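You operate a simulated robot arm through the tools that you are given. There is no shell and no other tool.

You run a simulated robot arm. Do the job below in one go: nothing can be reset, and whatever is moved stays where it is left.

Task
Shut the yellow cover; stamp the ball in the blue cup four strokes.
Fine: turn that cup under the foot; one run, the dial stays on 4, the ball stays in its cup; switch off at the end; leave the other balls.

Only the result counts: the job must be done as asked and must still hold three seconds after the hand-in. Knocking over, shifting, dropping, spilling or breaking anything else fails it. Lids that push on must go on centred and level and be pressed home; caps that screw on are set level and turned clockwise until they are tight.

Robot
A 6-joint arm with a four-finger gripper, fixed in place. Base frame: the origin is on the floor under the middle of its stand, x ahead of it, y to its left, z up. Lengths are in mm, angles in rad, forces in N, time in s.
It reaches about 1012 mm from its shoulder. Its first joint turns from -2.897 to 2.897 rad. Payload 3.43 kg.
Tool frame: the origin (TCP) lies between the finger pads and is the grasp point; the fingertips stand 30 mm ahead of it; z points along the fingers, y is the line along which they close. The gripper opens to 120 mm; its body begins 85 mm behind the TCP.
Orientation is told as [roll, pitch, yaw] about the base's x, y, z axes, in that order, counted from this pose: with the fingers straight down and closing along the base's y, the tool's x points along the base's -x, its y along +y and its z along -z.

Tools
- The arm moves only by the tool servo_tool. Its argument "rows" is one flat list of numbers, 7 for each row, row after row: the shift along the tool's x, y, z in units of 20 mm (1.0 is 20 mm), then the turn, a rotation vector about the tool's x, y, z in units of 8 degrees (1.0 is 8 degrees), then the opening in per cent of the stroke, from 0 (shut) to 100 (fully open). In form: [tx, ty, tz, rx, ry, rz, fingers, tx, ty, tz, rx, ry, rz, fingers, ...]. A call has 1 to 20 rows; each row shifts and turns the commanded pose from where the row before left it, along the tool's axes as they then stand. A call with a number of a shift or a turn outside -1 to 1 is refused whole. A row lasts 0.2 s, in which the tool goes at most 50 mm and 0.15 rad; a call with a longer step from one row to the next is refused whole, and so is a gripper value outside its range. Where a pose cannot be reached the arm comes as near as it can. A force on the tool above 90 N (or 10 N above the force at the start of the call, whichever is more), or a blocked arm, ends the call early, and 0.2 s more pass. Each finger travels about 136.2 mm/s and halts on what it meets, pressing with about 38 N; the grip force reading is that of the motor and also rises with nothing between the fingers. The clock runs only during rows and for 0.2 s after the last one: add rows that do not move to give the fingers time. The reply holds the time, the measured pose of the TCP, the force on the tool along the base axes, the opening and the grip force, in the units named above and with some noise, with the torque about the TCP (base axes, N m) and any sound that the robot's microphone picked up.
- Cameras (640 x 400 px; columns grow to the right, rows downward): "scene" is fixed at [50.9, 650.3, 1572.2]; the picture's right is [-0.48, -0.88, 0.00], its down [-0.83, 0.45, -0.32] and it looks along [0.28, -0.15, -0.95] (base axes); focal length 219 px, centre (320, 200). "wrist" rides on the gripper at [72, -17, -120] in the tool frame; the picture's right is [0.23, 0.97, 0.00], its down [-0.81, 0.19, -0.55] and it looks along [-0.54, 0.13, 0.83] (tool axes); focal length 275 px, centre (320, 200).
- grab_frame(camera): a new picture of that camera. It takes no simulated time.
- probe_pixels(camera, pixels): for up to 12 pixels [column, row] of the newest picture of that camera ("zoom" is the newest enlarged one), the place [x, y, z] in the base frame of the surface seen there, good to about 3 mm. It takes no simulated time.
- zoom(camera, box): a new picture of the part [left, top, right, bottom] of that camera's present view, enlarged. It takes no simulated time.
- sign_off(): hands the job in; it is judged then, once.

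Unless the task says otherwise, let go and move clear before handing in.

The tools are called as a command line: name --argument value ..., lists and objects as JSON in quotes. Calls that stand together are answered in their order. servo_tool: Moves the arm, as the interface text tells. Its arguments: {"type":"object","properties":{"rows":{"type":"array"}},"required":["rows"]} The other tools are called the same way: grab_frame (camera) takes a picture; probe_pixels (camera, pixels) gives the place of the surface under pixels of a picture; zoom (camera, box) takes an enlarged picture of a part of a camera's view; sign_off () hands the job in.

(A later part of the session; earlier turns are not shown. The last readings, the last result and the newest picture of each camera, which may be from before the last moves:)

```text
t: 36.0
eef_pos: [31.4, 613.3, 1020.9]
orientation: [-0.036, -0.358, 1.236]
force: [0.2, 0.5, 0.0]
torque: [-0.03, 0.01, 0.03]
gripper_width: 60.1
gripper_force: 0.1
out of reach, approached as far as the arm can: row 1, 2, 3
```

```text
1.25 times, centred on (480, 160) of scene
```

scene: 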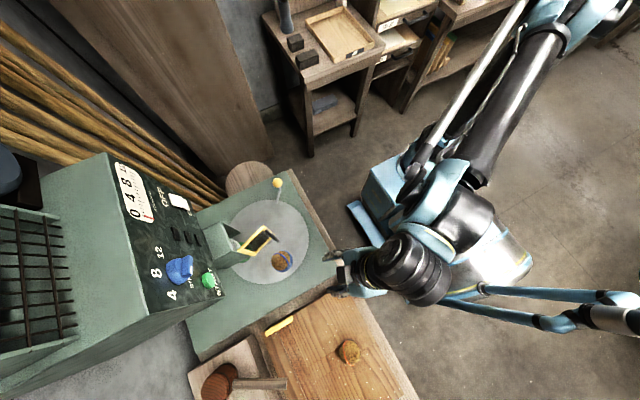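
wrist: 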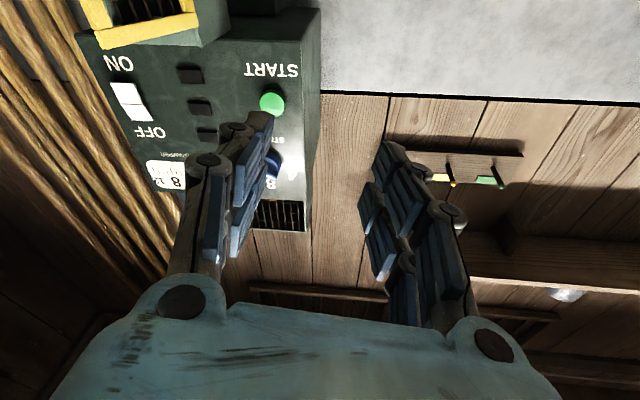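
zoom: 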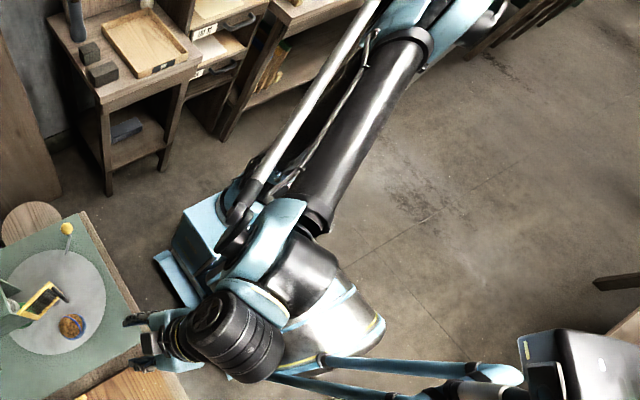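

Probing shows the forearm is horizontal at azimuth ~115° with a lateral offset—a UR-like wrist. All stuck poses have the tool axis 74° from the arm-plane normal, so the wrist flipped to the branch with the shorter joint range. To flip back I must swing the tool around to right-and-up, then pass through "pointing right" downward. First, toward the right.

servo_tool --rows '[0, 0, 0, 0.71, -0.7, 0, 50, 0, 0, 0, 0.71, -0.7, 0, 50, 0, 0, 0, 0.71, -0.7, 0, 50, 0, 0, 0, 0.71, -0.7, 0, 50, 0, 0, 0, 0, 0, 0, 50]'

grab_frame --camera "scene"

```text
t: 37.2
eef_pos: [32.1, 614.5, 1019.4]
orientation: [-0.499, -0.735, 1.357]
force: [0.7, -0.8, -0.9]
torque: [-0.03, 0.0, 0.04]
gripper_width: 60.2
gripper_force: 0.1
```

```text
taken
```

scene: 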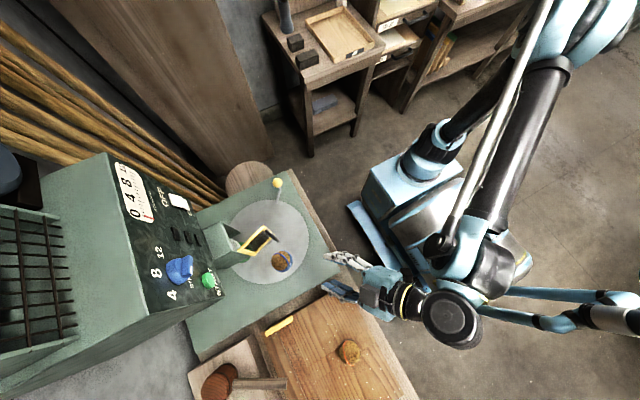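

Good: the tool is at ~41° from the arm-plane normal with no flags. Now I'll raise the TCP for clearance and start rotating about the normal (down → outward → up).

servo_tool --rows '[-0.67, -0.35, -0.65, 0, 0, 0, 50, -0.67, -0.35, -0.65, 0, 0, 0, 50, -0.67, -0.35, -0.65, 0, 0, 0, 50, -0.67, -0.35, -0.65, 0, 0, 0, 50, -0.67, -0.35, -0.65, 0, 0, 0, 50, 0, 0, 0, -0.575, -0.305, 0.759, 50, 0, 0, 0, -0.575, -0.305, 0.759, 50, 0, 0, 0, -0.575, -0.305, 0.759, 50, 0, 0, 0, -0.575, -0.305, 0.759, 50, 0, 0, 0, -0.575, -0.305, 0.759, 50, 0, 0, 0, -0.575, -0.305, 0.759, 50, 0, 0, 0, -0.575, -0.305, 0.759, 50, 0, 0, 0, -0.575, -0.305, 0.759, 50, 0, 0, 0, 0, 0, 0, 50]'

grab_frame --camera "scene"

```text
t: 40.2
eef_pos: [32.8, 613.0, 1120.3]
orientation: [1.149, -0.797, 0.067]
force: [0.0, -0.8, -0.9]
torque: [-0.02, 0.03, 0.0]
gripper_width: 60.1
gripper_force: 0.1
```

```text
taken
```

scene: 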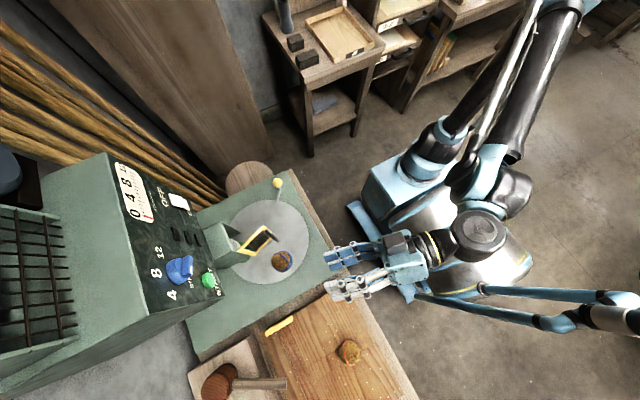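

Rotation about the normal goes on without flags (φ≈64° of 180°). Continuing.

servo_tool --rows '[0, 0, 0, -0.575, -0.305, 0.759, 50, 0, 0, 0, -0.575, -0.305, 0.759, 50, 0, 0, 0, -0.575, -0.305, 0.759, 50, 0, 0, 0, -0.575, -0.305, 0.759, 50, 0, 0, 0, -0.575, -0.305, 0.759, 50, 0, 0, 0, -0.575, -0.305, 0.759, 50, 0, 0, 0, -0.575, -0.305, 0.759, 50, 0, 0, 0, 0, 0, 0, 50]'

grab_frame --camera "scene"

```text
t: 42.0
eef_pos: [31.1, 612.0, 1122.1]
orientation: [1.902, -0.07, -0.284]
force: [-0.4, 0.7, -0.4]
torque: [0.01, -0.01, 0.03]
gripper_width: 60.1
gripper_force: 0.0
```

```text
taken
```

scene: 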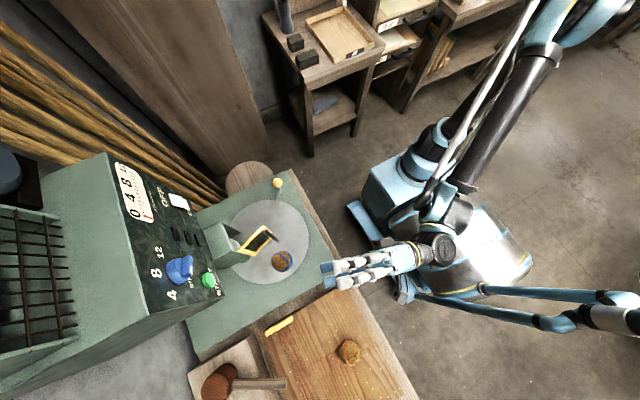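

φ≈120° now, no flags. Continuing the same rotation to point right-and-up.

servo_tool --rows '[0, 0, 0, -0.575, -0.305, 0.759, 50, 0, 0, 0, -0.575, -0.305, 0.759, 50, 0, 0, 0, -0.575, -0.305, 0.759, 50, 0, 0, 0, -0.575, -0.305, 0.759, 50, 0, 0, 0, -0.575, -0.305, 0.759, 50, 0, 0, 0, -0.575, -0.305, 0.759, 50, 0, 0, 0, -0.575, -0.305, 0.759, 50, 0, 0, 0, 0, 0, 0, 50]'

grab_frame --camera "scene"

```text
t: 43.8
eef_pos: [32.3, 613.2, 1121.8]
orientation: [2.571, 0.69, -0.059]
force: [0.5, -1.2, 0.0]
torque: [0.03, 0.0, -0.02]
gripper_width: 59.8
gripper_force: 0.1
```

```text
taken
```

scene: 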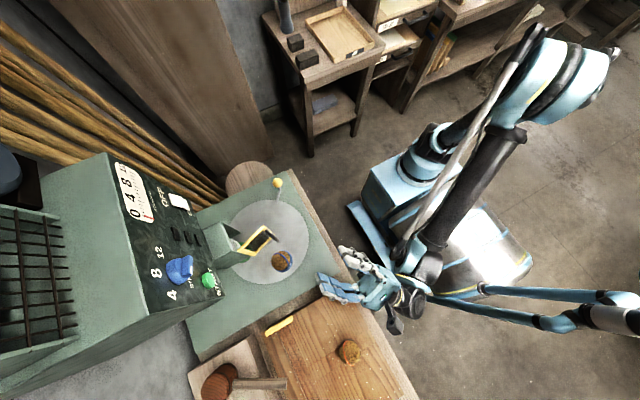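

The tool now points right and 40° up, with no flags. Now I'll cross straight through the arm-plane normal (azimuth ≈47° at horizontal) and down to the other side.

servo_tool --rows '[0, 0, 0, 0.657, -0.754, 0, 50, 0, 0, 0, 0.657, -0.754, 0, 50, 0, 0, 0, 0.657, -0.754, 0, 50, 0, 0, 0, 0.657, -0.754, 0, 50, 0, 0, 0, 0.657, -0.754, 0, 50, 0, 0, 0, 0.657, -0.754, 0, 50, 0, 0, 0, 0.657, -0.754, 0, 50, 0, 0, 0, 0.657, -0.754, 0, 50, 0, 0, 0, 0.657, -0.754, 0, 50, 0, 0, 0, 0.657, -0.754, 0, 50, 0, 0, 0, 0, 0, 0, 50]'

grab_frame --camera "scene"

```text
t: 46.2
eef_pos: [32.8, 612.8, 1120.8]
orientation: [0.596, 0.703, -1.428]
force: [0.8, -0.9, 0.6]
torque: [-0.02, -0.02, -0.06]
gripper_width: 60.1
gripper_force: 0.1
```

```text
taken
```

scene: 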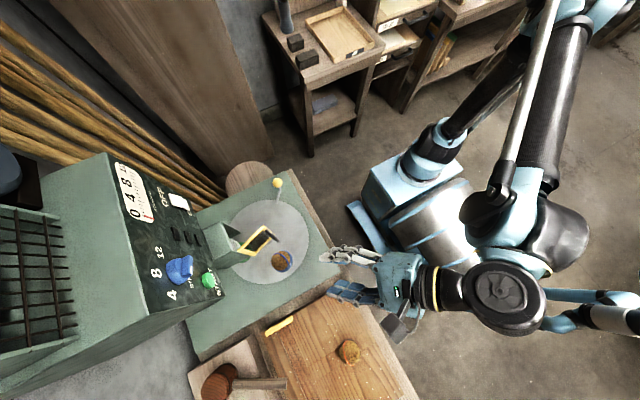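

No flags through the crossing. Now onward to vertical: another ~51°.

servo_tool --rows '[0, 0, 0, 0.552, -0.834, 0, 50, 0, 0, 0, 0.552, -0.834, 0, 50, 0, 0, 0, 0.552, -0.834, 0, 50, 0, 0, 0, 0.552, -0.834, 0, 50, 0, 0, 0, 0.552, -0.834, 0, 50, 0, 0, 0, 0.552, -0.834, 0, 50, 0, 0, 0, 0.193, -0.29, 0, 50, 0, 0, 0, 0, 0, 0, 50]'

grab_frame --camera "scene"

grab_frame --camera "wrist"

```text
t: 48.0
eef_pos: [22.3, 608.1, 1119.9]
orientation: [0.225, 0.173, -1.642]
force: [-0.4, -0.1, 0.3]
torque: [-0.05, 0.0, -0.01]
gripper_width: 60.0
gripper_force: 0.1
out of reach, approached as far as the arm can: row 5, 6
```

```text
taken
```

scene: 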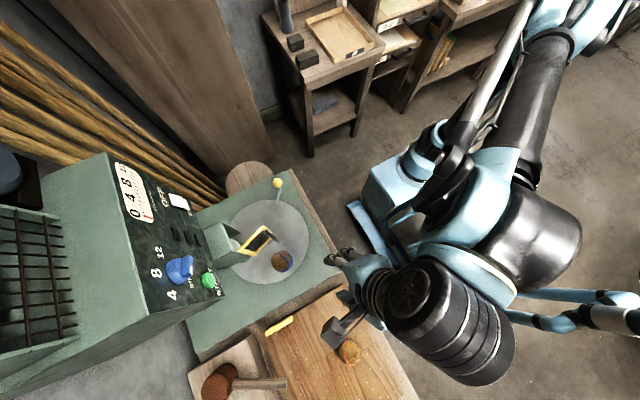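

```text
taken
```

wrist: 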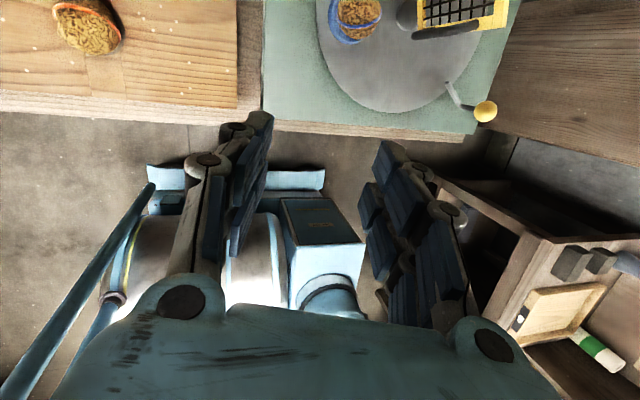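

The tool stops again at the same off-plane angle, so my model of the arm is still incomplete. I'll probe more points along the base, upper arm, elbow and forearm to get its true structure.

zoom --camera "scene" --box '[320, 0, 640, 400]'

probe_pixels --camera "scene" --pixels '[[400, 185], [430, 135], [425, 170], [470, 100], [500, 70], [550, 40], [585, 20], [540, 120], [520, 165], [480, 190], [540, 240], [470, 260]]'

probe_pixels --camera "scene" --pixels '[[480, 330], [440, 340], [415, 290], [380, 285], [345, 265], [380, 200], [410, 225], [430, 200], [470, 115], [450, 125], [520, 20], [610, 15]]'

```text
1.00 times, centred on (480, 200) of scene (not enlarged: the box is as wide or as high as the picture)
```

zoom: 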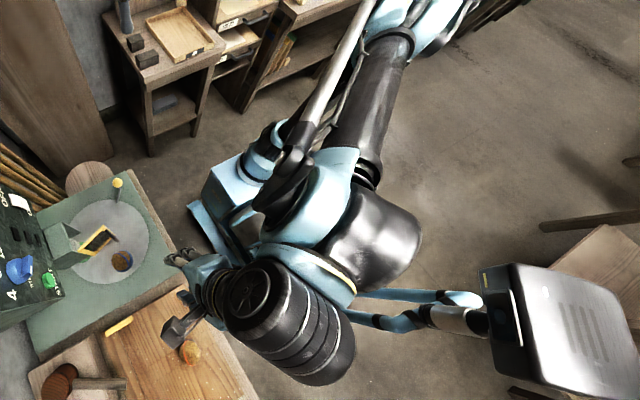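

```text
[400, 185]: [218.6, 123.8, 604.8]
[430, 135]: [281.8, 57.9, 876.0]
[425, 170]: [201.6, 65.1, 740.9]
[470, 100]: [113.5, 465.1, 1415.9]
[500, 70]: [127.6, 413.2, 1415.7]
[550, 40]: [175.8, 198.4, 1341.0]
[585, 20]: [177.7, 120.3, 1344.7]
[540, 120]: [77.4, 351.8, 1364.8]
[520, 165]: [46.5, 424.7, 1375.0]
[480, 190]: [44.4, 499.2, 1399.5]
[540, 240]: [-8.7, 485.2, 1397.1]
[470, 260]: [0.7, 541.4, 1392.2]
```

```text
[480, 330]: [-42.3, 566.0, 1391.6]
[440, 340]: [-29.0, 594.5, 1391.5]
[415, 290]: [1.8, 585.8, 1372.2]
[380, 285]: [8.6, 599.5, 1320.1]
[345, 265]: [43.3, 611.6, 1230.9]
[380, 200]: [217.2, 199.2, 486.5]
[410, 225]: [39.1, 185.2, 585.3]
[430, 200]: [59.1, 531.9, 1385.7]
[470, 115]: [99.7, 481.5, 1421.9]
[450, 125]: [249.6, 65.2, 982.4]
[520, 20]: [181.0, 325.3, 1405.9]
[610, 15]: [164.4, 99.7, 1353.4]
```

Now the structure is clear: the J1 axis is near (230,60) rather than the origin, upper arm ~575 mm, forearm ~446 mm with a roll joint at its stop. The wrist must cross its forearm axis while in the plane through (230,60), e.g. at x=230 pointing +y. First I'll swing the tool back to the right, horizontal.

servo_tool --rows '[0, 0, 0, -0.699, 0.715, 0, 50, 0, 0, 0, -0.699, 0.715, 0, 50, 0, 0, 0, -0.699, 0.715, 0, 50, 0, 0, 0, -0.699, 0.715, 0, 50, 0, 0, 0, -0.699, 0.715, 0, 50, 0, 0, 0, -0.699, 0.715, 0, 50, 0, 0, 0, -0.699, 0.715, 0, 50, 0, 0, 0, -0.699, 0.715, 0, 50, 0, 0, 0, 0, 0, 0, 50]'

grab_frame --camera "scene"

```text
t: 50.0
eef_pos: [24.0, 609.3, 1121.0]
orientation: [1.274, 0.747, -1.078]
force: [0.3, 0.2, 0.2]
torque: [-0.04, 0.03, 0.0]
gripper_width: 59.8
gripper_force: 0.0
```

```text
taken
```

scene: 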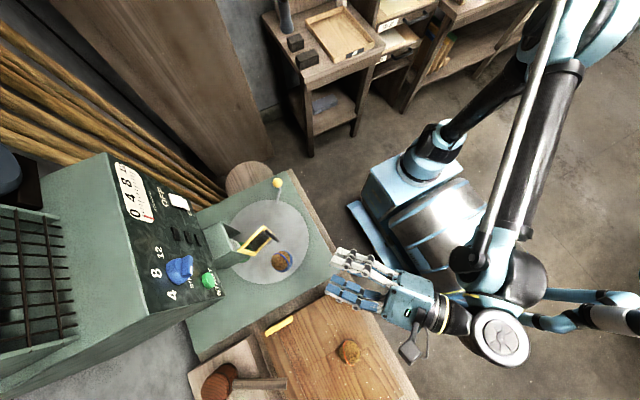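

Tool is at azimuth 40°, no flags. Now I'll translate to about (215,560,1110) and turn the tool to point +y, slightly up, in the arm's plane.

servo_tool --rows '[-0.66, 0.76, 0.72, 0, 0, 0, 50, -0.66, 0.76, 0.72, 0, 0, 0, 50, -0.66, 0.76, 0.72, 0, 0, 0, 50, -0.66, 0.76, 0.72, 0, 0, 0, 50, -0.66, 0.76, 0.72, 0, 0, 0, 50, -0.66, 0.76, 0.72, 0, 0, 0, 50, -0.66, 0.76, 0.72, 0, 0, 0, 50, -0.66, 0.76, 0.72, 0, 0, 0, 50, 0, 0, 0, 0, 0, 0, 50]'

servo_tool --rows '[0, 0, 0, 0.335, 0.93, 0, 50, 0, 0, 0, 0.335, 0.93, 0, 50, 0, 0, 0, 0.335, 0.93, 0, 50, 0, 0, 0, 0.335, 0.93, 0, 50, 0, 0, 0, 0.335, 0.93, 0, 50, 0, 0, 0, 0.335, 0.93, 0, 50, 0, 0, 0, 0.335, 0.93, 0, 50, 0, 0, 0, 0, 0, 0, 50]'

grab_frame --camera "scene"

grab_frame --camera "wrist"

```text
t: 52.0
eef_pos: [215.5, 560.5, 1108.7]
orientation: [1.275, 0.748, -1.077]
force: [-0.5, -1.0, 0.0]
torque: [-0.01, -0.01, 0.0]
gripper_width: 60.0
gripper_force: 0.1
```

```text
t: 53.8
eef_pos: [219.8, 559.8, 1110.4]
orientation: [1.852, 0.756, 0.17]
force: [-0.4, 0.2, -0.3]
torque: [0.0, 0.01, 0.03]
gripper_width: 59.9
gripper_force: 0.0
```

```text
taken
```

scene: 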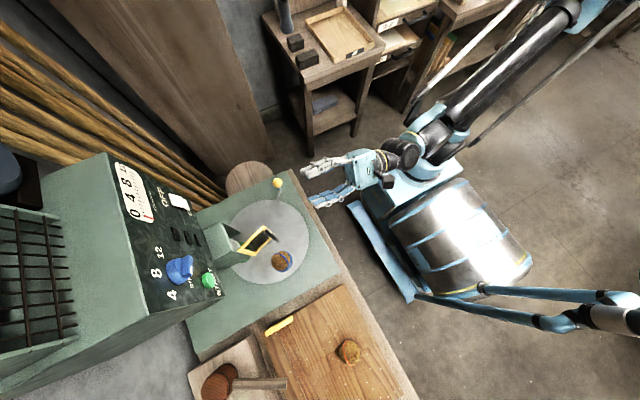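

```text
taken
```

wrist: 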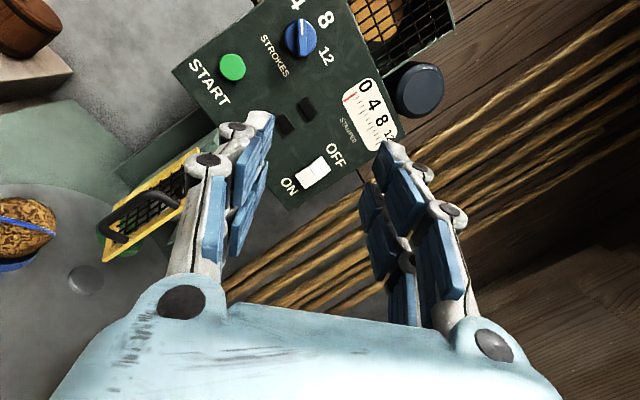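

The tool now points azimuth 88.5°, 12° up, at (220,560,1110) without flags. Before crossing, I'll verify the arm plane by probing the forearm here.

probe_pixels --camera "scene" --pixels '[[560, 20], [530, 45], [500, 72], [475, 97], [450, 110], [435, 140], [405, 155], [380, 160], [350, 180], [430, 170], [420, 130], [600, 5]]'

zoom --camera "scene" --box '[300, 0, 620, 240]'

```text
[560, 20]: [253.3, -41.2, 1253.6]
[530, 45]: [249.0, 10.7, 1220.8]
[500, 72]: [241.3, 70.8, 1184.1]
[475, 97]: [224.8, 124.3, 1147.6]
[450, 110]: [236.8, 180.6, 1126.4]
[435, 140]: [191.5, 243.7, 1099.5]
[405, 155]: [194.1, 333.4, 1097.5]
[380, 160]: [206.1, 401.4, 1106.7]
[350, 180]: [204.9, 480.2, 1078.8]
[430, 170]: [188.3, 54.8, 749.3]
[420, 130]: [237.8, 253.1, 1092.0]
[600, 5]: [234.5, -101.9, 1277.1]
```

```text
1.67 times, centred on (460, 120) of scene
```

zoom: 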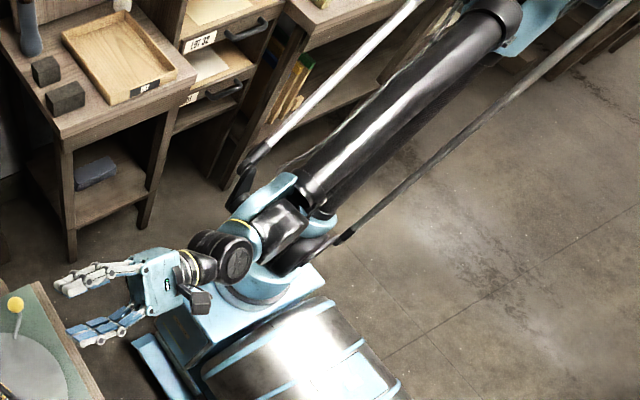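

Probing gives the forearm at azimuth ~98°, sloping −32°, and the J1 axis near (245,50); so the in-plane tool azimuth at this TCP is ~93°. I'll yaw 4.5° and pitch down through the forearm direction.

servo_tool --rows '[0, 0, 0, 0.386, 0.393, 0.114, 50, 0, 0, 0, 0, 0, 0, 50, 0, 0, 0, 0.714, -0.7, 0, 50, 0, 0, 0, 0.714, -0.7, 0, 50, 0, 0, 0, 0.714, -0.7, 0, 50, 0, 0, 0, 0.714, -0.7, 0, 50, 0, 0, 0, 0.714, -0.7, 0, 50, 0, 0, 0, 0.714, -0.7, 0, 50, 0, 0, 0, 0, 0, 0, 50]'

grab_frame --camera "scene"

```text
t: 55.8
eef_pos: [218.0, 560.3, 1111.3]
orientation: [0.839, 0.629, -0.429]
force: [0.5, 0.2, -0.2]
torque: [-0.01, 0.01, 0.01]
gripper_width: 60.2
gripper_force: 0.0
out of reach, approached as far as the arm can: row 1, 4
```

```text
taken
```

scene: 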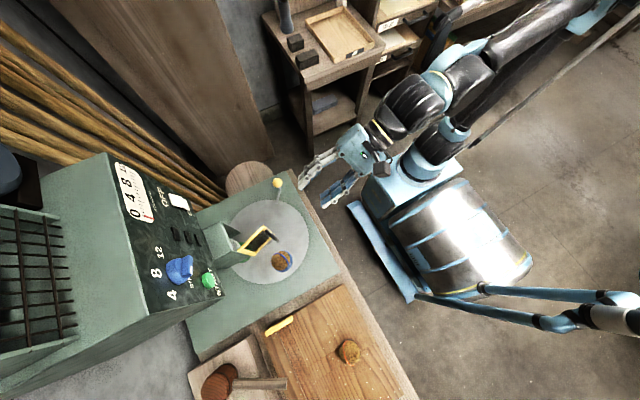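

Only rows 1 and 4 were flagged and the tool kept following (now 33° below horizontal), with the wrist now looking as at the start. I'll continue to vertical.

servo_tool --rows '[0, 0, 0, 0.714, -0.7, 0, 50, 0, 0, 0, 0.714, -0.7, 0, 50, 0, 0, 0, 0.714, -0.7, 0, 50, 0, 0, 0, 0.714, -0.7, 0, 50, 0, 0, 0, 0.714, -0.7, 0, 50, 0, 0, 0, 0.714, -0.7, 0, 50, 0, 0, 0, 0.714, -0.7, 0, 50, 0, 0, 0, 0, 0, 0, 50]'

grab_frame --camera "scene"

grab_frame --camera "wrist"

```text
t: 57.6
eef_pos: [214.1, 559.7, 1112.5]
orientation: [0.017, 0.012, -0.719]
force: [-0.4, -0.1, 0.1]
torque: [-0.01, -0.03, 0.02]
gripper_width: 60.0
gripper_force: 0.0
```

```text
taken
```

scene: 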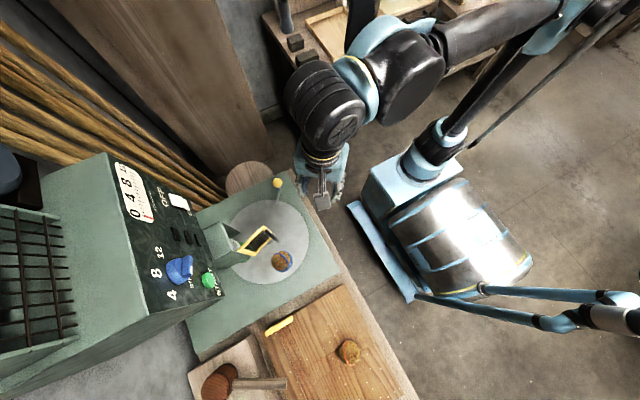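

```text
taken
```

wrist: 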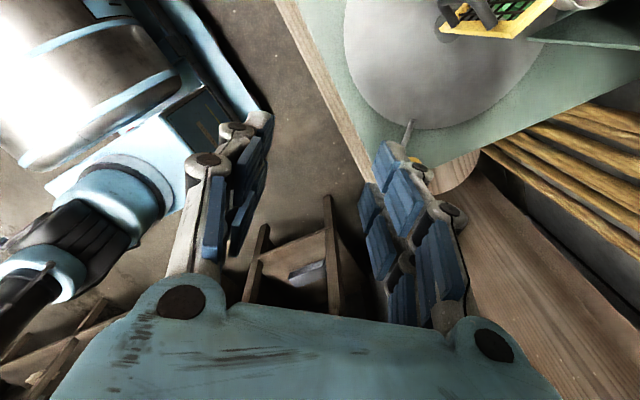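

Vertical reached at last: (214,560,1112), yaw −41°, no flags, which is just the yaw I need to take the crank knob tangentially. Now I'll move to above the knob at (403,636), z=905, with the fingers opened.

servo_tool --rows '[0, 0, 0, 0.12, -0.09, -0.2, 70, -0.4, 0.75, 0.86, 0, 0, 0, 70, -0.4, 0.75, 0.86, 0, 0, 0, 70, -0.4, 0.75, 0.86, 0, 0, 0, 70, -0.4, 0.75, 0.86, 0, 0, 0, 70, -0.4, 0.75, 0.86, 0, 0, 0, 70, -0.4, 0.75, 0.86, 0, 0, 0, 70, -0.4, 0.75, 0.86, 0, 0, 0, 70, -0.4, 0.75, 0.86, 0, 0, 0, 70, -0.4, 0.75, 0.86, 0, 0, 0, 70, -0.4, 0.75, 0.86, 0, 0, 0, 70, -0.4, 0.75, 0.86, 0, 0, 0, 70, -0.4, 0.75, 0.86, 0, 0, 0, 70, 0, 0, 0, 0, 0, 0, 70]'

grab_frame --camera "scene"

grab_frame --camera "wrist"

```text
t: 60.6
eef_pos: [405.7, 638.7, 906.8]
orientation: [0.001, 0.002, -0.691]
force: [0.7, -0.1, 0.3]
torque: [-0.01, -0.01, 0.02]
gripper_width: 83.9
gripper_force: 0.0
```

```text
taken
```

scene: 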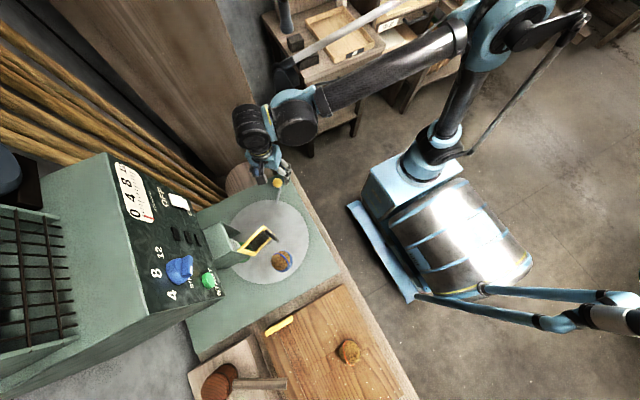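

```text
taken
```

wrist: 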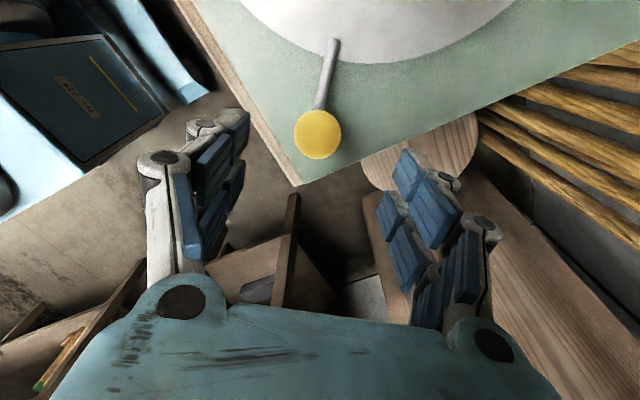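

The gripper is above the knob with exact verticality; the knob shows centred between the fingers at wrist px (317,134). I'll probe it for precise centre before descending.

probe_pixels --camera "wrist" --pixels '[[317, 134], [300, 134], [335, 134], [317, 118], [317, 150], [325, 80], [332, 48], [330, 60], [400, 20], [250, 20]]'

zoom --camera "wrist" --box '[240, 20, 400, 180]'

```text
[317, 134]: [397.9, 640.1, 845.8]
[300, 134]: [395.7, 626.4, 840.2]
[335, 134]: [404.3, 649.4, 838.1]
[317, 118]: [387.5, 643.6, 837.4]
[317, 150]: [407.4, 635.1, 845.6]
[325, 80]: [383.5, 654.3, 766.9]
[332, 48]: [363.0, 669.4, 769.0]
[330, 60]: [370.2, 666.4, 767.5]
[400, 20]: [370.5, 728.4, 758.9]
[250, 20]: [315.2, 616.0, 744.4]
```

```text
2.50 times, centred on (320, 100) of wrist
```

zoom: 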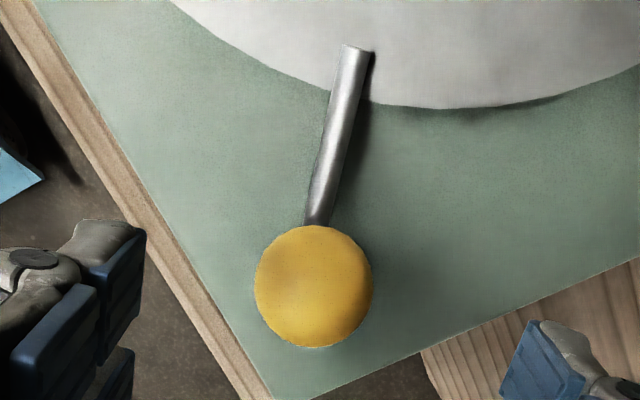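

Knob centre refines to (403,637.3,830), diameter ~35 mm, with the rod lying radially at z≈765, clear of the fingers' sides. Descending now, then closing to a loose cage of ~39 mm.

servo_tool --rows '[0.012, -0.028, 0.75, 0, 0, 0, 70, 0.012, -0.028, 0.75, 0, 0, 0, 70, 0.012, -0.028, 0.75, 0, 0, 0, 70, 0.012, -0.028, 0.75, 0, 0, 0, 70, 0.012, -0.028, 0.74, 0, 0, 0, 70, 0, 0, 0, 0, 0, 0, 55, 0, 0, 0, 0, 0, 0, 40, 0, 0, 0, 0, 0, 0, 33, 0, 0, 0, 0, 0, 0, 33]'

grab_frame --camera "wrist"

grab_frame --camera "scene"

```text
t: 62.6
eef_pos: [401.7, 637.6, 832.0]
orientation: [0.001, 0.002, -0.692]
force: [0.4, 0.7, -0.1]
torque: [0.01, 0.01, 0.02]
gripper_width: 39.5
gripper_force: 0.0
```

```text
taken
```

wrist: 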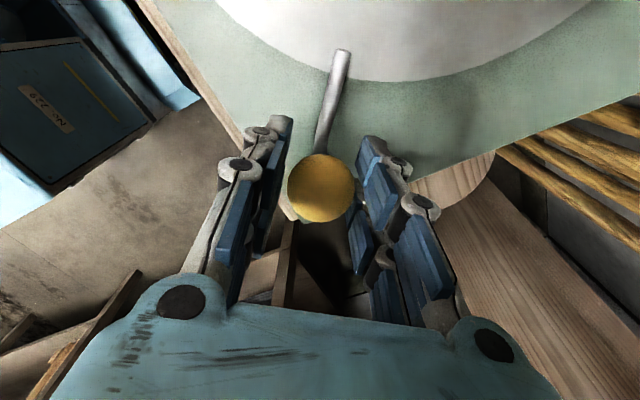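

```text
taken
```

scene: 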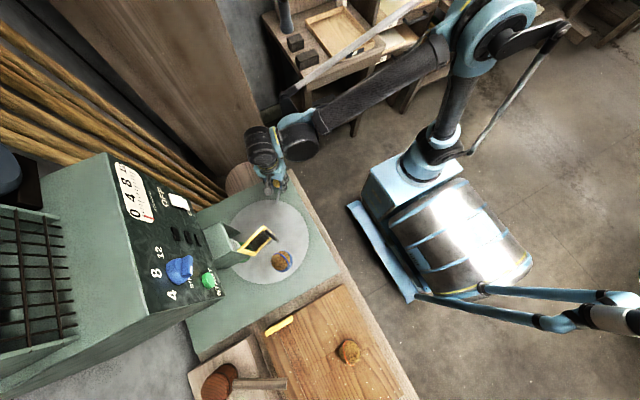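

The knob sits right at the TCP pixel (321,188) inside the cage. I'll turn the table clockwise along its arc about (251,763), first ~32°, gently ramped.

servo_tool --rows '[0.002, -0.171, 0, 0, 0, 0.125, 33, 0.006, -0.343, 0, 0, 0, 0.25, 33, 0.013, -0.514, 0, 0, 0, 0.375, 33, 0.024, -0.685, 0, 0, 0, 0.5, 33, 0.024, -0.685, 0, 0, 0, 0.5, 33, 0.024, -0.685, 0, 0, 0, 0.5, 33, 0.024, -0.685, 0, 0, 0, 0.5, 33, 0.024, -0.685, 0, 0, 0, 0.5, 33, 0.013, -0.514, 0, 0, 0, 0.375, 33, 0.006, -0.343, 0, 0, 0, 0.25, 33, 0.002, -0.171, 0, 0, 0, 0.125, 33, 0, 0, 0, 0, 0, 0, 33]'

grab_frame --camera "wrist"

grab_frame --camera "scene"

```text
t: 65.2
eef_pos: [312.3, 574.1, 832.2]
orientation: [0.003, 0.002, -1.252]
force: [0.2, 0.1, -0.3]
torque: [-0.02, 0.02, -0.01]
gripper_width: 39.5
gripper_force: 0.5
```

```text
taken
```

wrist: 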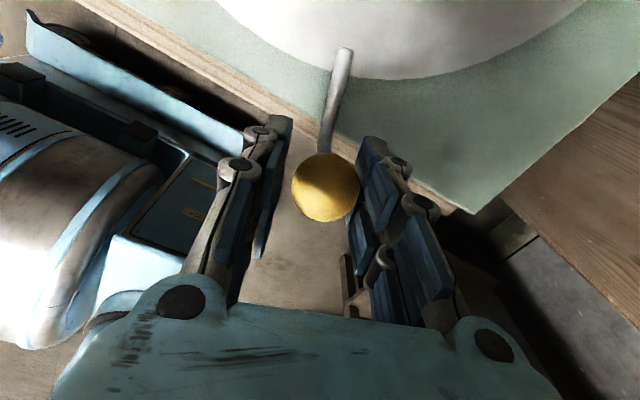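

```text
taken
```

scene: 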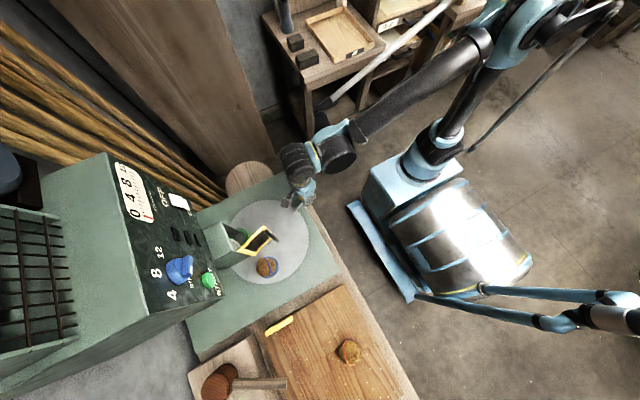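

The table follows smoothly (blue cup moved to scene px (267,267)), with almost no force. Continuing another ~40°.

servo_tool --rows '[0.002, -0.171, 0, 0, 0, 0.125, 33, 0.006, -0.343, 0, 0, 0, 0.25, 33, 0.013, -0.514, 0, 0, 0, 0.375, 33, 0.024, -0.685, 0, 0, 0, 0.5, 33, 0.024, -0.685, 0, 0, 0, 0.5, 33, 0.024, -0.685, 0, 0, 0, 0.5, 33, 0.024, -0.685, 0, 0, 0, 0.5, 33, 0.024, -0.685, 0, 0, 0, 0.5, 33, 0.024, -0.685, 0, 0, 0, 0.5, 33, 0.024, -0.685, 0, 0, 0, 0.5, 33, 0.013, -0.514, 0, 0, 0, 0.375, 33, 0.006, -0.343, 0, 0, 0, 0.25, 33, 0.002, -0.171, 0, 0, 0, 0.125, 33, 0, 0, 0, 0, 0, 0, 33]'

grab_frame --camera "wrist"

grab_frame --camera "scene"

zoom --camera "scene" --box '[210, 210, 320, 300]'

```text
t: 68.2
eef_pos: [273.0, 565.7, 831.6]
orientation: [-0.001, 0.002, -1.486]
force: [0.4, -0.2, 0.3]
torque: [-0.01, 0.03, 0.03]
gripper_width: 39.7
gripper_force: 0.1
out of reach, approached as far as the arm can: row 5, 6, 7, 8, 9, 10, 11, 12, 13
```

```text
taken
```

wrist: 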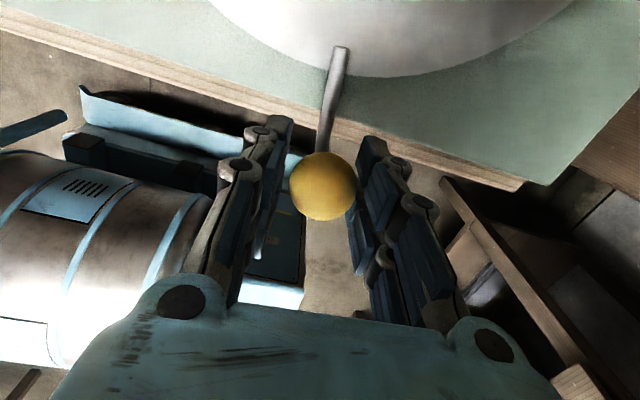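

```text
taken
```

scene: 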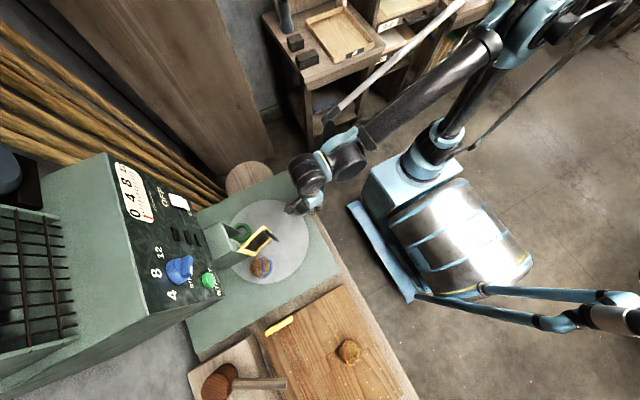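

```text
4.44 times, centred on (265, 255) of scene
```

zoom: 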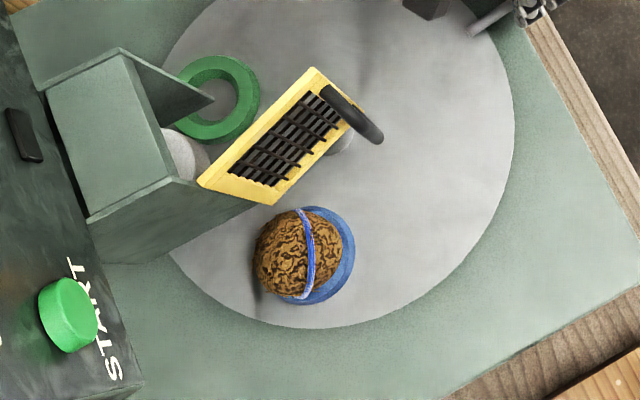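

The wrist's last joint reached its stop at yaw −85°, with the table turned ~44° and the cup still steady. I'll open, lift off the knob, flip the gripper 180° about the vertical (the free direction), and resume.

servo_tool --rows '[0, 0, 0, 0, 0, 0, 50, 0, 0, 0, 0, 0, 0, 70, 0, 0, -0.5, 0, 0, 0, 70, 0, 0, -0.9, 0, 0, 0, 70, 0, 0, -0.9, 0, 0, 0, 70, 0, 0, -0.9, 0, 0, 0, 70, 0, 0, -0.8, 0, 0, 0, 70, 0, 0, 0, 0, 0, -0.5, 70, 0, 0, 0, 0, 0, -1, 70, 0, 0, 0, 0, 0, -1, 70, 0, 0, 0, 0, 0, -1, 70, 0, 0, 0, 0, 0, -1, 70, 0, 0, 0, 0, 0, -1, 70, 0, 0, 0, 0, 0, -1, 70, 0, 0, 0, 0, 0, -1, 70, 0, 0, 0, 0, 0, -1, 70, 0, 0, 0, 0, 0, -1, 70, 0, 0, 0, 0, 0, -1, 70, 0, 0, 0, 0, 0, -1, 70]'

servo_tool --rows '[0, 0, 0, 0, 0, -1, 70, 0, 0, 0, 0, 0, -1, 70, 0, 0, 0, 0, 0, -1, 70, 0, 0, 0, 0, 0, -1, 70, 0, 0, 0, 0, 0, -1, 70, 0, 0, 0, 0, 0, -1, 70, 0, 0, 0, 0, 0, -1, 70, 0, 0, 0, 0, 0, -1, 70, 0, 0, 0, 0, 0, -1, 70, 0, 0, 0, 0, 0, -1, 70, 0, 0, 0, 0, 0, -1, 70, 0, 0, 0, 0, 0, 0, 70]'

grab_frame --camera "wrist"

grab_frame --camera "scene"

```text
t: 72.2
eef_pos: [274.4, 567.5, 911.2]
orientation: [0.002, 0.003, 0.12]
force: [0.3, -0.1, -0.6]
torque: [0.0, 0.02, 0.01]
gripper_width: 83.9
gripper_force: 0.0
```

```text
t: 74.8
eef_pos: [273.1, 565.6, 911.7]
orientation: [0.001, -0.002, 1.658]
force: [0.3, 0.2, 0.3]
torque: [-0.03, 0.0, -0.01]
gripper_width: 83.9
gripper_force: 0.0
```

```text
taken
```

wrist: 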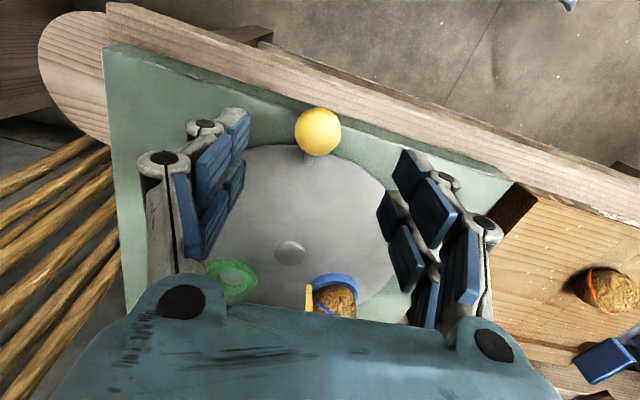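

```text
taken
```

scene: 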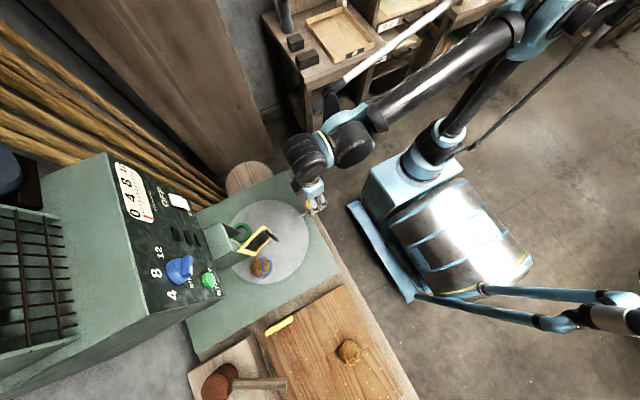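

The gripper is flipped to yaw 95° and hovering over the knob (wrist px (318,132)); the hub (290,250), green ring (232,278) and blue cup (333,290) are visible. I'll probe these for exact angles.

probe_pixels --camera "wrist" --pixels '[[318, 132], [289, 252], [283, 248], [297, 252], [232, 265], [215, 270], [235, 292], [333, 280], [345, 295], [330, 300], [312, 285], [355, 290]]'

zoom --camera "wrist" --box '[200, 100, 440, 320]'

zoom --camera "scene" --box '[230, 210, 300, 290]'

```text
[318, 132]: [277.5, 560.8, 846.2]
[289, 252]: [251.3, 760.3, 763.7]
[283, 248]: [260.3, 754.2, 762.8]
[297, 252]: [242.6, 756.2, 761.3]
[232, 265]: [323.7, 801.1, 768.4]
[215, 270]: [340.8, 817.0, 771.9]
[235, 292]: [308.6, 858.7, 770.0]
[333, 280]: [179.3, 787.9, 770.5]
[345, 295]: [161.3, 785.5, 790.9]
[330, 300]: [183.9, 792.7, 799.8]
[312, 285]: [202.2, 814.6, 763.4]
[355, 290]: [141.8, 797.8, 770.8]
```

```text
1.82 times, centred on (320, 210) of wrist
```

zoom: 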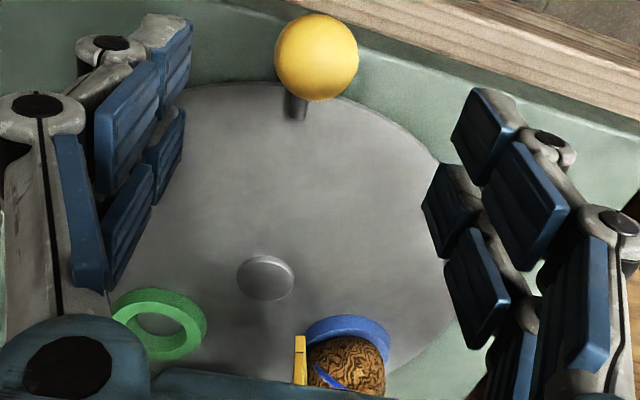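

```text
5.00 times, centred on (265, 250) of scene
```

zoom: 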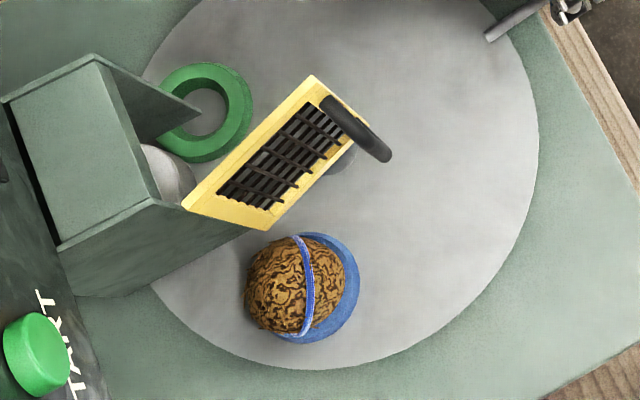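

Hub ≈ (251,761.5), knob now at φ≈−82.8°, blue cup at ≈146°, green at ≈48°; the foot is at 90°, so about 55° remain. I'll centre on the knob, go down, and cage it again.

servo_tool --rows '[-0.04, -0.14, 0, 0, 0, -0.27, 70, 0, 0, 0.7, 0, 0, 0, 70, 0, 0, 0.9, 0, 0, 0, 70, 0, 0, 0.9, 0, 0, 0, 70, 0, 0, 0.9, 0, 0, 0, 70, 0, 0, 0.58, 0, 0, 0, 70, 0, 0, 0, 0, 0, 0, 50, 0, 0, 0, 0, 0, 0, 33, 0, 0, 0, 0, 0, 0, 33]'

grab_frame --camera "wrist"

```text
t: 76.8
eef_pos: [275.9, 567.3, 831.4]
orientation: [-0.001, -0.003, 1.694]
force: [0.0, 0.1, 0.0]
torque: [0.0, -0.03, -0.01]
gripper_width: 39.5
gripper_force: 0.0
```

```text
taken
```

wrist: 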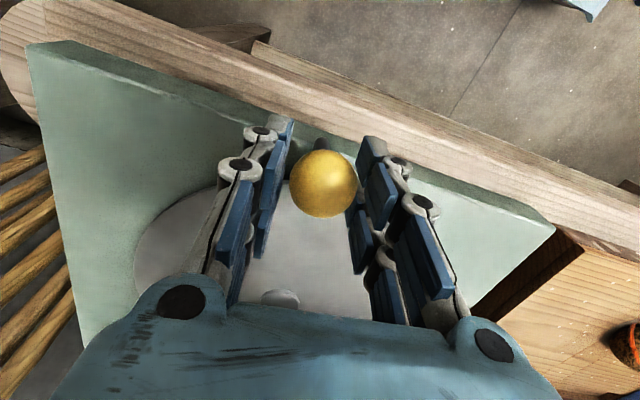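

The knob is centred in the cage again. Turning a further 52° clockwise, ramped.

servo_tool --rows '[-0.002, 0.171, 0, 0, 0, 0.125, 33, -0.006, 0.343, 0, 0, 0, 0.25, 33, -0.013, 0.514, 0, 0, 0, 0.375, 33, -0.024, 0.684, 0, 0, 0, 0.5, 33, -0.024, 0.684, 0, 0, 0, 0.5, 33, -0.024, 0.684, 0, 0, 0, 0.5, 33, -0.024, 0.684, 0, 0, 0, 0.5, 33, -0.024, 0.684, 0, 0, 0, 0.5, 33, -0.024, 0.684, 0, 0, 0, 0.5, 33, -0.024, 0.684, 0, 0, 0, 0.5, 33, -0.024, 0.684, 0, 0, 0, 0.5, 33, -0.024, 0.684, 0, 0, 0, 0.5, 33, -0.024, 0.684, 0, 0, 0, 0.5, 33, -0.013, 0.514, 0, 0, 0, 0.375, 33, -0.006, 0.343, 0, 0, 0, 0.25, 33, -0.002, 0.171, 0, 0, 0, 0.125, 33, 0, 0, 0, 0, 0, 0, 33]'

grab_frame --camera "wrist"

grab_frame --camera "scene"

zoom --camera "scene" --box '[210, 210, 320, 300]'

```text
t: 80.4
eef_pos: [113.1, 623.5, 832.9]
orientation: [0.004, 0.0, 0.785]
force: [0.1, 0.0, -0.3]
torque: [-0.04, 0.0, 0.0]
gripper_width: 39.7
gripper_force: 0.0
```

```text
taken
```

wrist: 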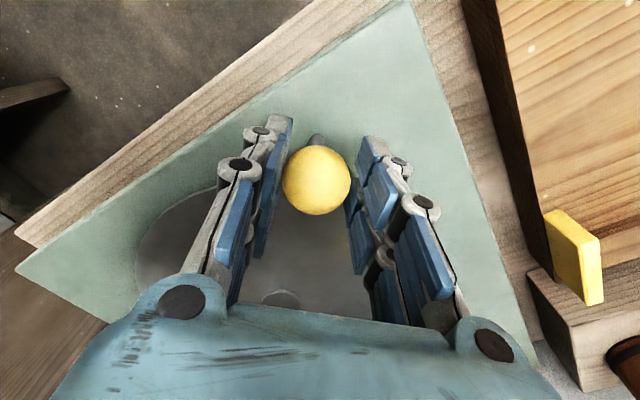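

```text
taken
```

scene: 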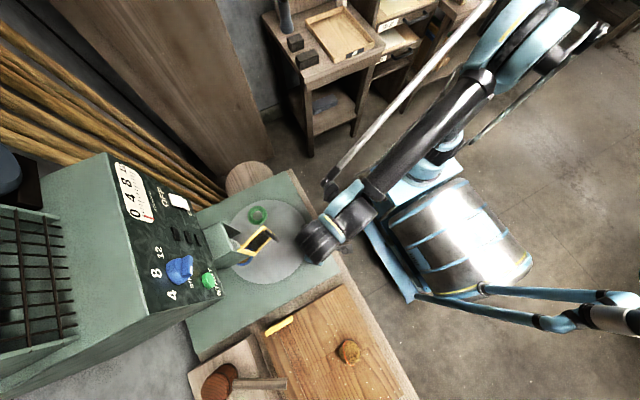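

```text
4.44 times, centred on (265, 255) of scene
```

zoom: 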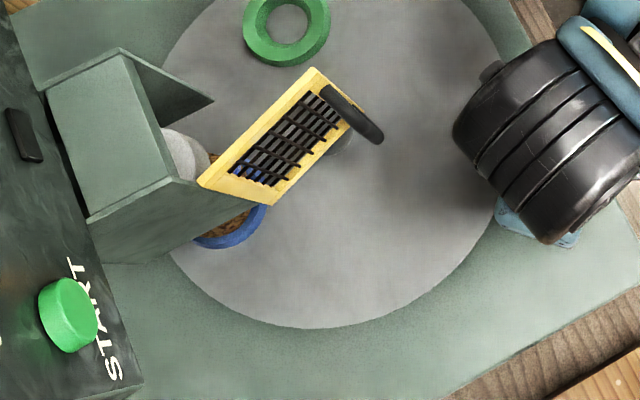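

The blue cup is now nearly under the foot; the green ring is at φ≈−1.5°. I need a clear frontal look to fine-tune, so I'll open, lift off, and back off to about (310,520,1130).

servo_tool --rows '[0, 0, 0, 0, 0, 0, 50, 0, 0, 0, 0, 0, 0, 70, 0, 0, -0.6, 0, 0, 0, 70, 0, 0, -0.9, 0, 0, 0, 70, 0, 0, -0.9, 0, 0, 0, 70, 0, 0, -1, 0, 0, 0, 70, 0, 0, -1, 0, 0, -1, 70, 0, 0, -1, 0, 0, -1, 70, 0, 0, -1, 0, 0, -1, 70, 0, 0, -1, 0, 0, -1, 70, 0, 0, -1, 0, 0, -1, 70, 0, 0, -1, 0, 0, -1, 70, 0, 0, 0, 0, 0, 0, 70]'

grab_frame --camera "wrist"

```text
t: 83.2
eef_pos: [113.3, 622.7, 1020.1]
orientation: [0.003, -0.004, 1.624]
force: [-0.2, 0.1, -1.5]
torque: [-0.02, -0.03, 0.0]
gripper_width: 83.9
gripper_force: 0.0
```

```text
taken
```

wrist: 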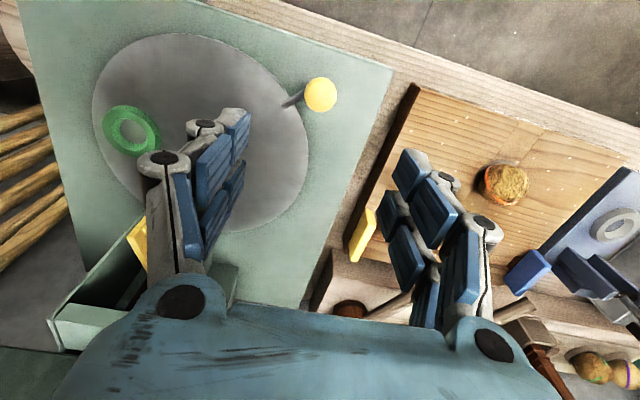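

Lifted clear. Now translating to the right-front viewpoint.

servo_tool --rows '[0.515, -0.87, -0.5, 0, 0, 0, 70, 0.515, -0.87, -0.5, 0, 0, 0, 70, 0.515, -0.87, -0.5, 0, 0, 0, 70, 0.515, -0.87, -0.5, 0, 0, 0, 70, 0.515, -0.87, -0.5, 0, 0, 0, 70, 0.515, -0.87, -0.5, 0, 0, 0, 70, 0.515, -0.87, -0.5, 0, 0, 0, 70, 0.515, -0.87, -0.5, 0, 0, 0, 70, 0.515, -0.87, -0.5, 0, 0, 0, 70, 0.515, -0.87, -0.5, 0, 0, 0, 70, 0.515, -0.87, -0.5, 0, 0, 0, 70, 0, 0, 0, 0, 0, 0, 70]'

grab_frame --camera "wrist"

zoom --camera "wrist" --box '[220, 160, 400, 320]'

```text
t: 85.8
eef_pos: [311.1, 519.1, 1131.4]
orientation: [0.002, -0.003, 1.624]
force: [0.4, -0.3, 0.6]
torque: [-0.01, 0.04, 0.01]
gripper_width: 83.9
gripper_force: 0.0
```

```text
taken
```

wrist: 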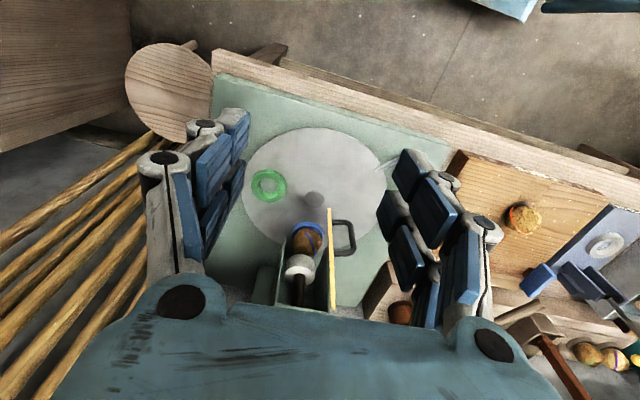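

```text
2.50 times, centred on (310, 240) of wrist
```

zoom: 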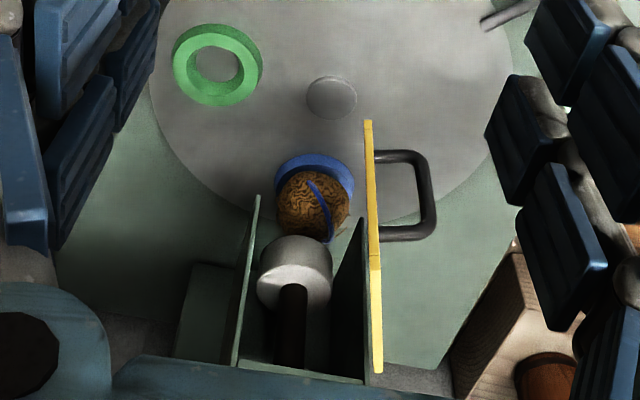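

This is a clear view: green ring, hub, blue cup with ball just before the foot, and the two side plates. Zooming further and probing for the exact offset.

zoom --camera "wrist" --box '[270, 210, 350, 290]'

probe_pixels --camera "wrist" --pixels '[[314, 199], [268, 186], [306, 226], [296, 232], [318, 232], [304, 240], [300, 262], [300, 272], [290, 262], [310, 262], [300, 285], [286, 250]]'

```text
5.00 times, centred on (310, 250) of wrist
```

zoom: 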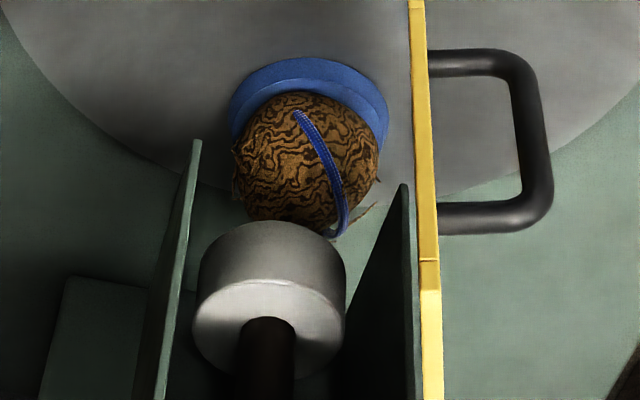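

```text
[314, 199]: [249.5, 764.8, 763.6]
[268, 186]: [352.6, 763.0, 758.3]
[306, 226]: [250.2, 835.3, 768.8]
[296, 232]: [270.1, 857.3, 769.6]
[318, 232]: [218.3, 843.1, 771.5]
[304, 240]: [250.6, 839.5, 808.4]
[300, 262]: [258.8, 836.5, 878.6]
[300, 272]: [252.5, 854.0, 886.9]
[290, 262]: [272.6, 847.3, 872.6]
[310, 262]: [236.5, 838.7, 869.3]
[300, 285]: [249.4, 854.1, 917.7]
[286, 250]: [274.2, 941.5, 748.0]
```

The foot centre is at (250.3,864) and the ball centre at about (240,859), so the cup needs about 6° more clockwise. I'll retrace to above the knob and check its centre from there.

servo_tool --rows '[-0.515, 0.87, 0.5, 0, 0, 0, 70, -0.515, 0.87, 0.5, 0, 0, 0, 70, -0.515, 0.87, 0.5, 0, 0, 0, 70, -0.515, 0.87, 0.5, 0, 0, 0, 70, -0.515, 0.87, 0.5, 0, 0, 0, 70, -0.515, 0.87, 0.5, 0, 0, 0, 70, -0.515, 0.87, 0.5, 0, 0, 0, 70, -0.515, 0.87, 0.5, 0, 0, 0, 70, -0.515, 0.87, 0.5, 0, 0, 0, 70, -0.515, 0.87, 0.5, 0, 0, 0, 70, -0.515, 0.87, 0.5, 0, 0, 0, 70, 0, 0, 0, 0, 0, 0, 70]'

servo_tool --rows '[0, 0, 0.9, 0, 0, 1, 70, 0, 0, 0.9, 0, 0, 1, 70, 0, 0, 0.9, 0, 0, 1, 70, 0, 0, 0.9, 0, 0, 1, 70, 0, 0, 0.9, 0, 0, 1, 70, 0, 0, 0.9, 0, 0, 1, 70, 0, 0, 0, 0, 0, 0, 70]'

grab_frame --camera "wrist"

```text
t: 88.4
eef_pos: [113.5, 623.9, 1019.7]
orientation: [0.003, -0.004, 1.624]
force: [1.0, 0.2, -0.5]
torque: [0.01, -0.02, 0.03]
gripper_width: 83.9
gripper_force: 0.0
```

```text
t: 90.0
eef_pos: [113.0, 622.9, 912.3]
orientation: [0.002, 0.0, 0.784]
force: [0.6, 0.0, 0.4]
torque: [0.02, -0.03, -0.01]
gripper_width: 83.9
gripper_force: 0.1
```

```text
taken
```

wrist: 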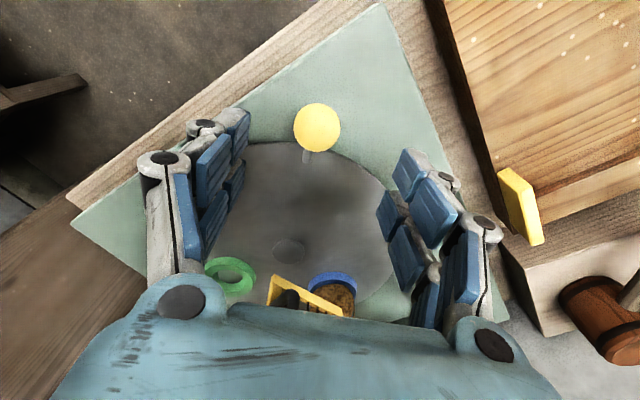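

Above the knob again (px (317,126)). Probing its centre.

probe_pixels --camera "wrist" --pixels '[[317, 126], [317, 128], [288, 249], [282, 246], [295, 253]]'

```text
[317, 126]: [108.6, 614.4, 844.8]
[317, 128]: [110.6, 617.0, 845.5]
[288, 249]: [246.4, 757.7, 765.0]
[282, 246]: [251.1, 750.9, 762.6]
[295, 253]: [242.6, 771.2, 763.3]
```

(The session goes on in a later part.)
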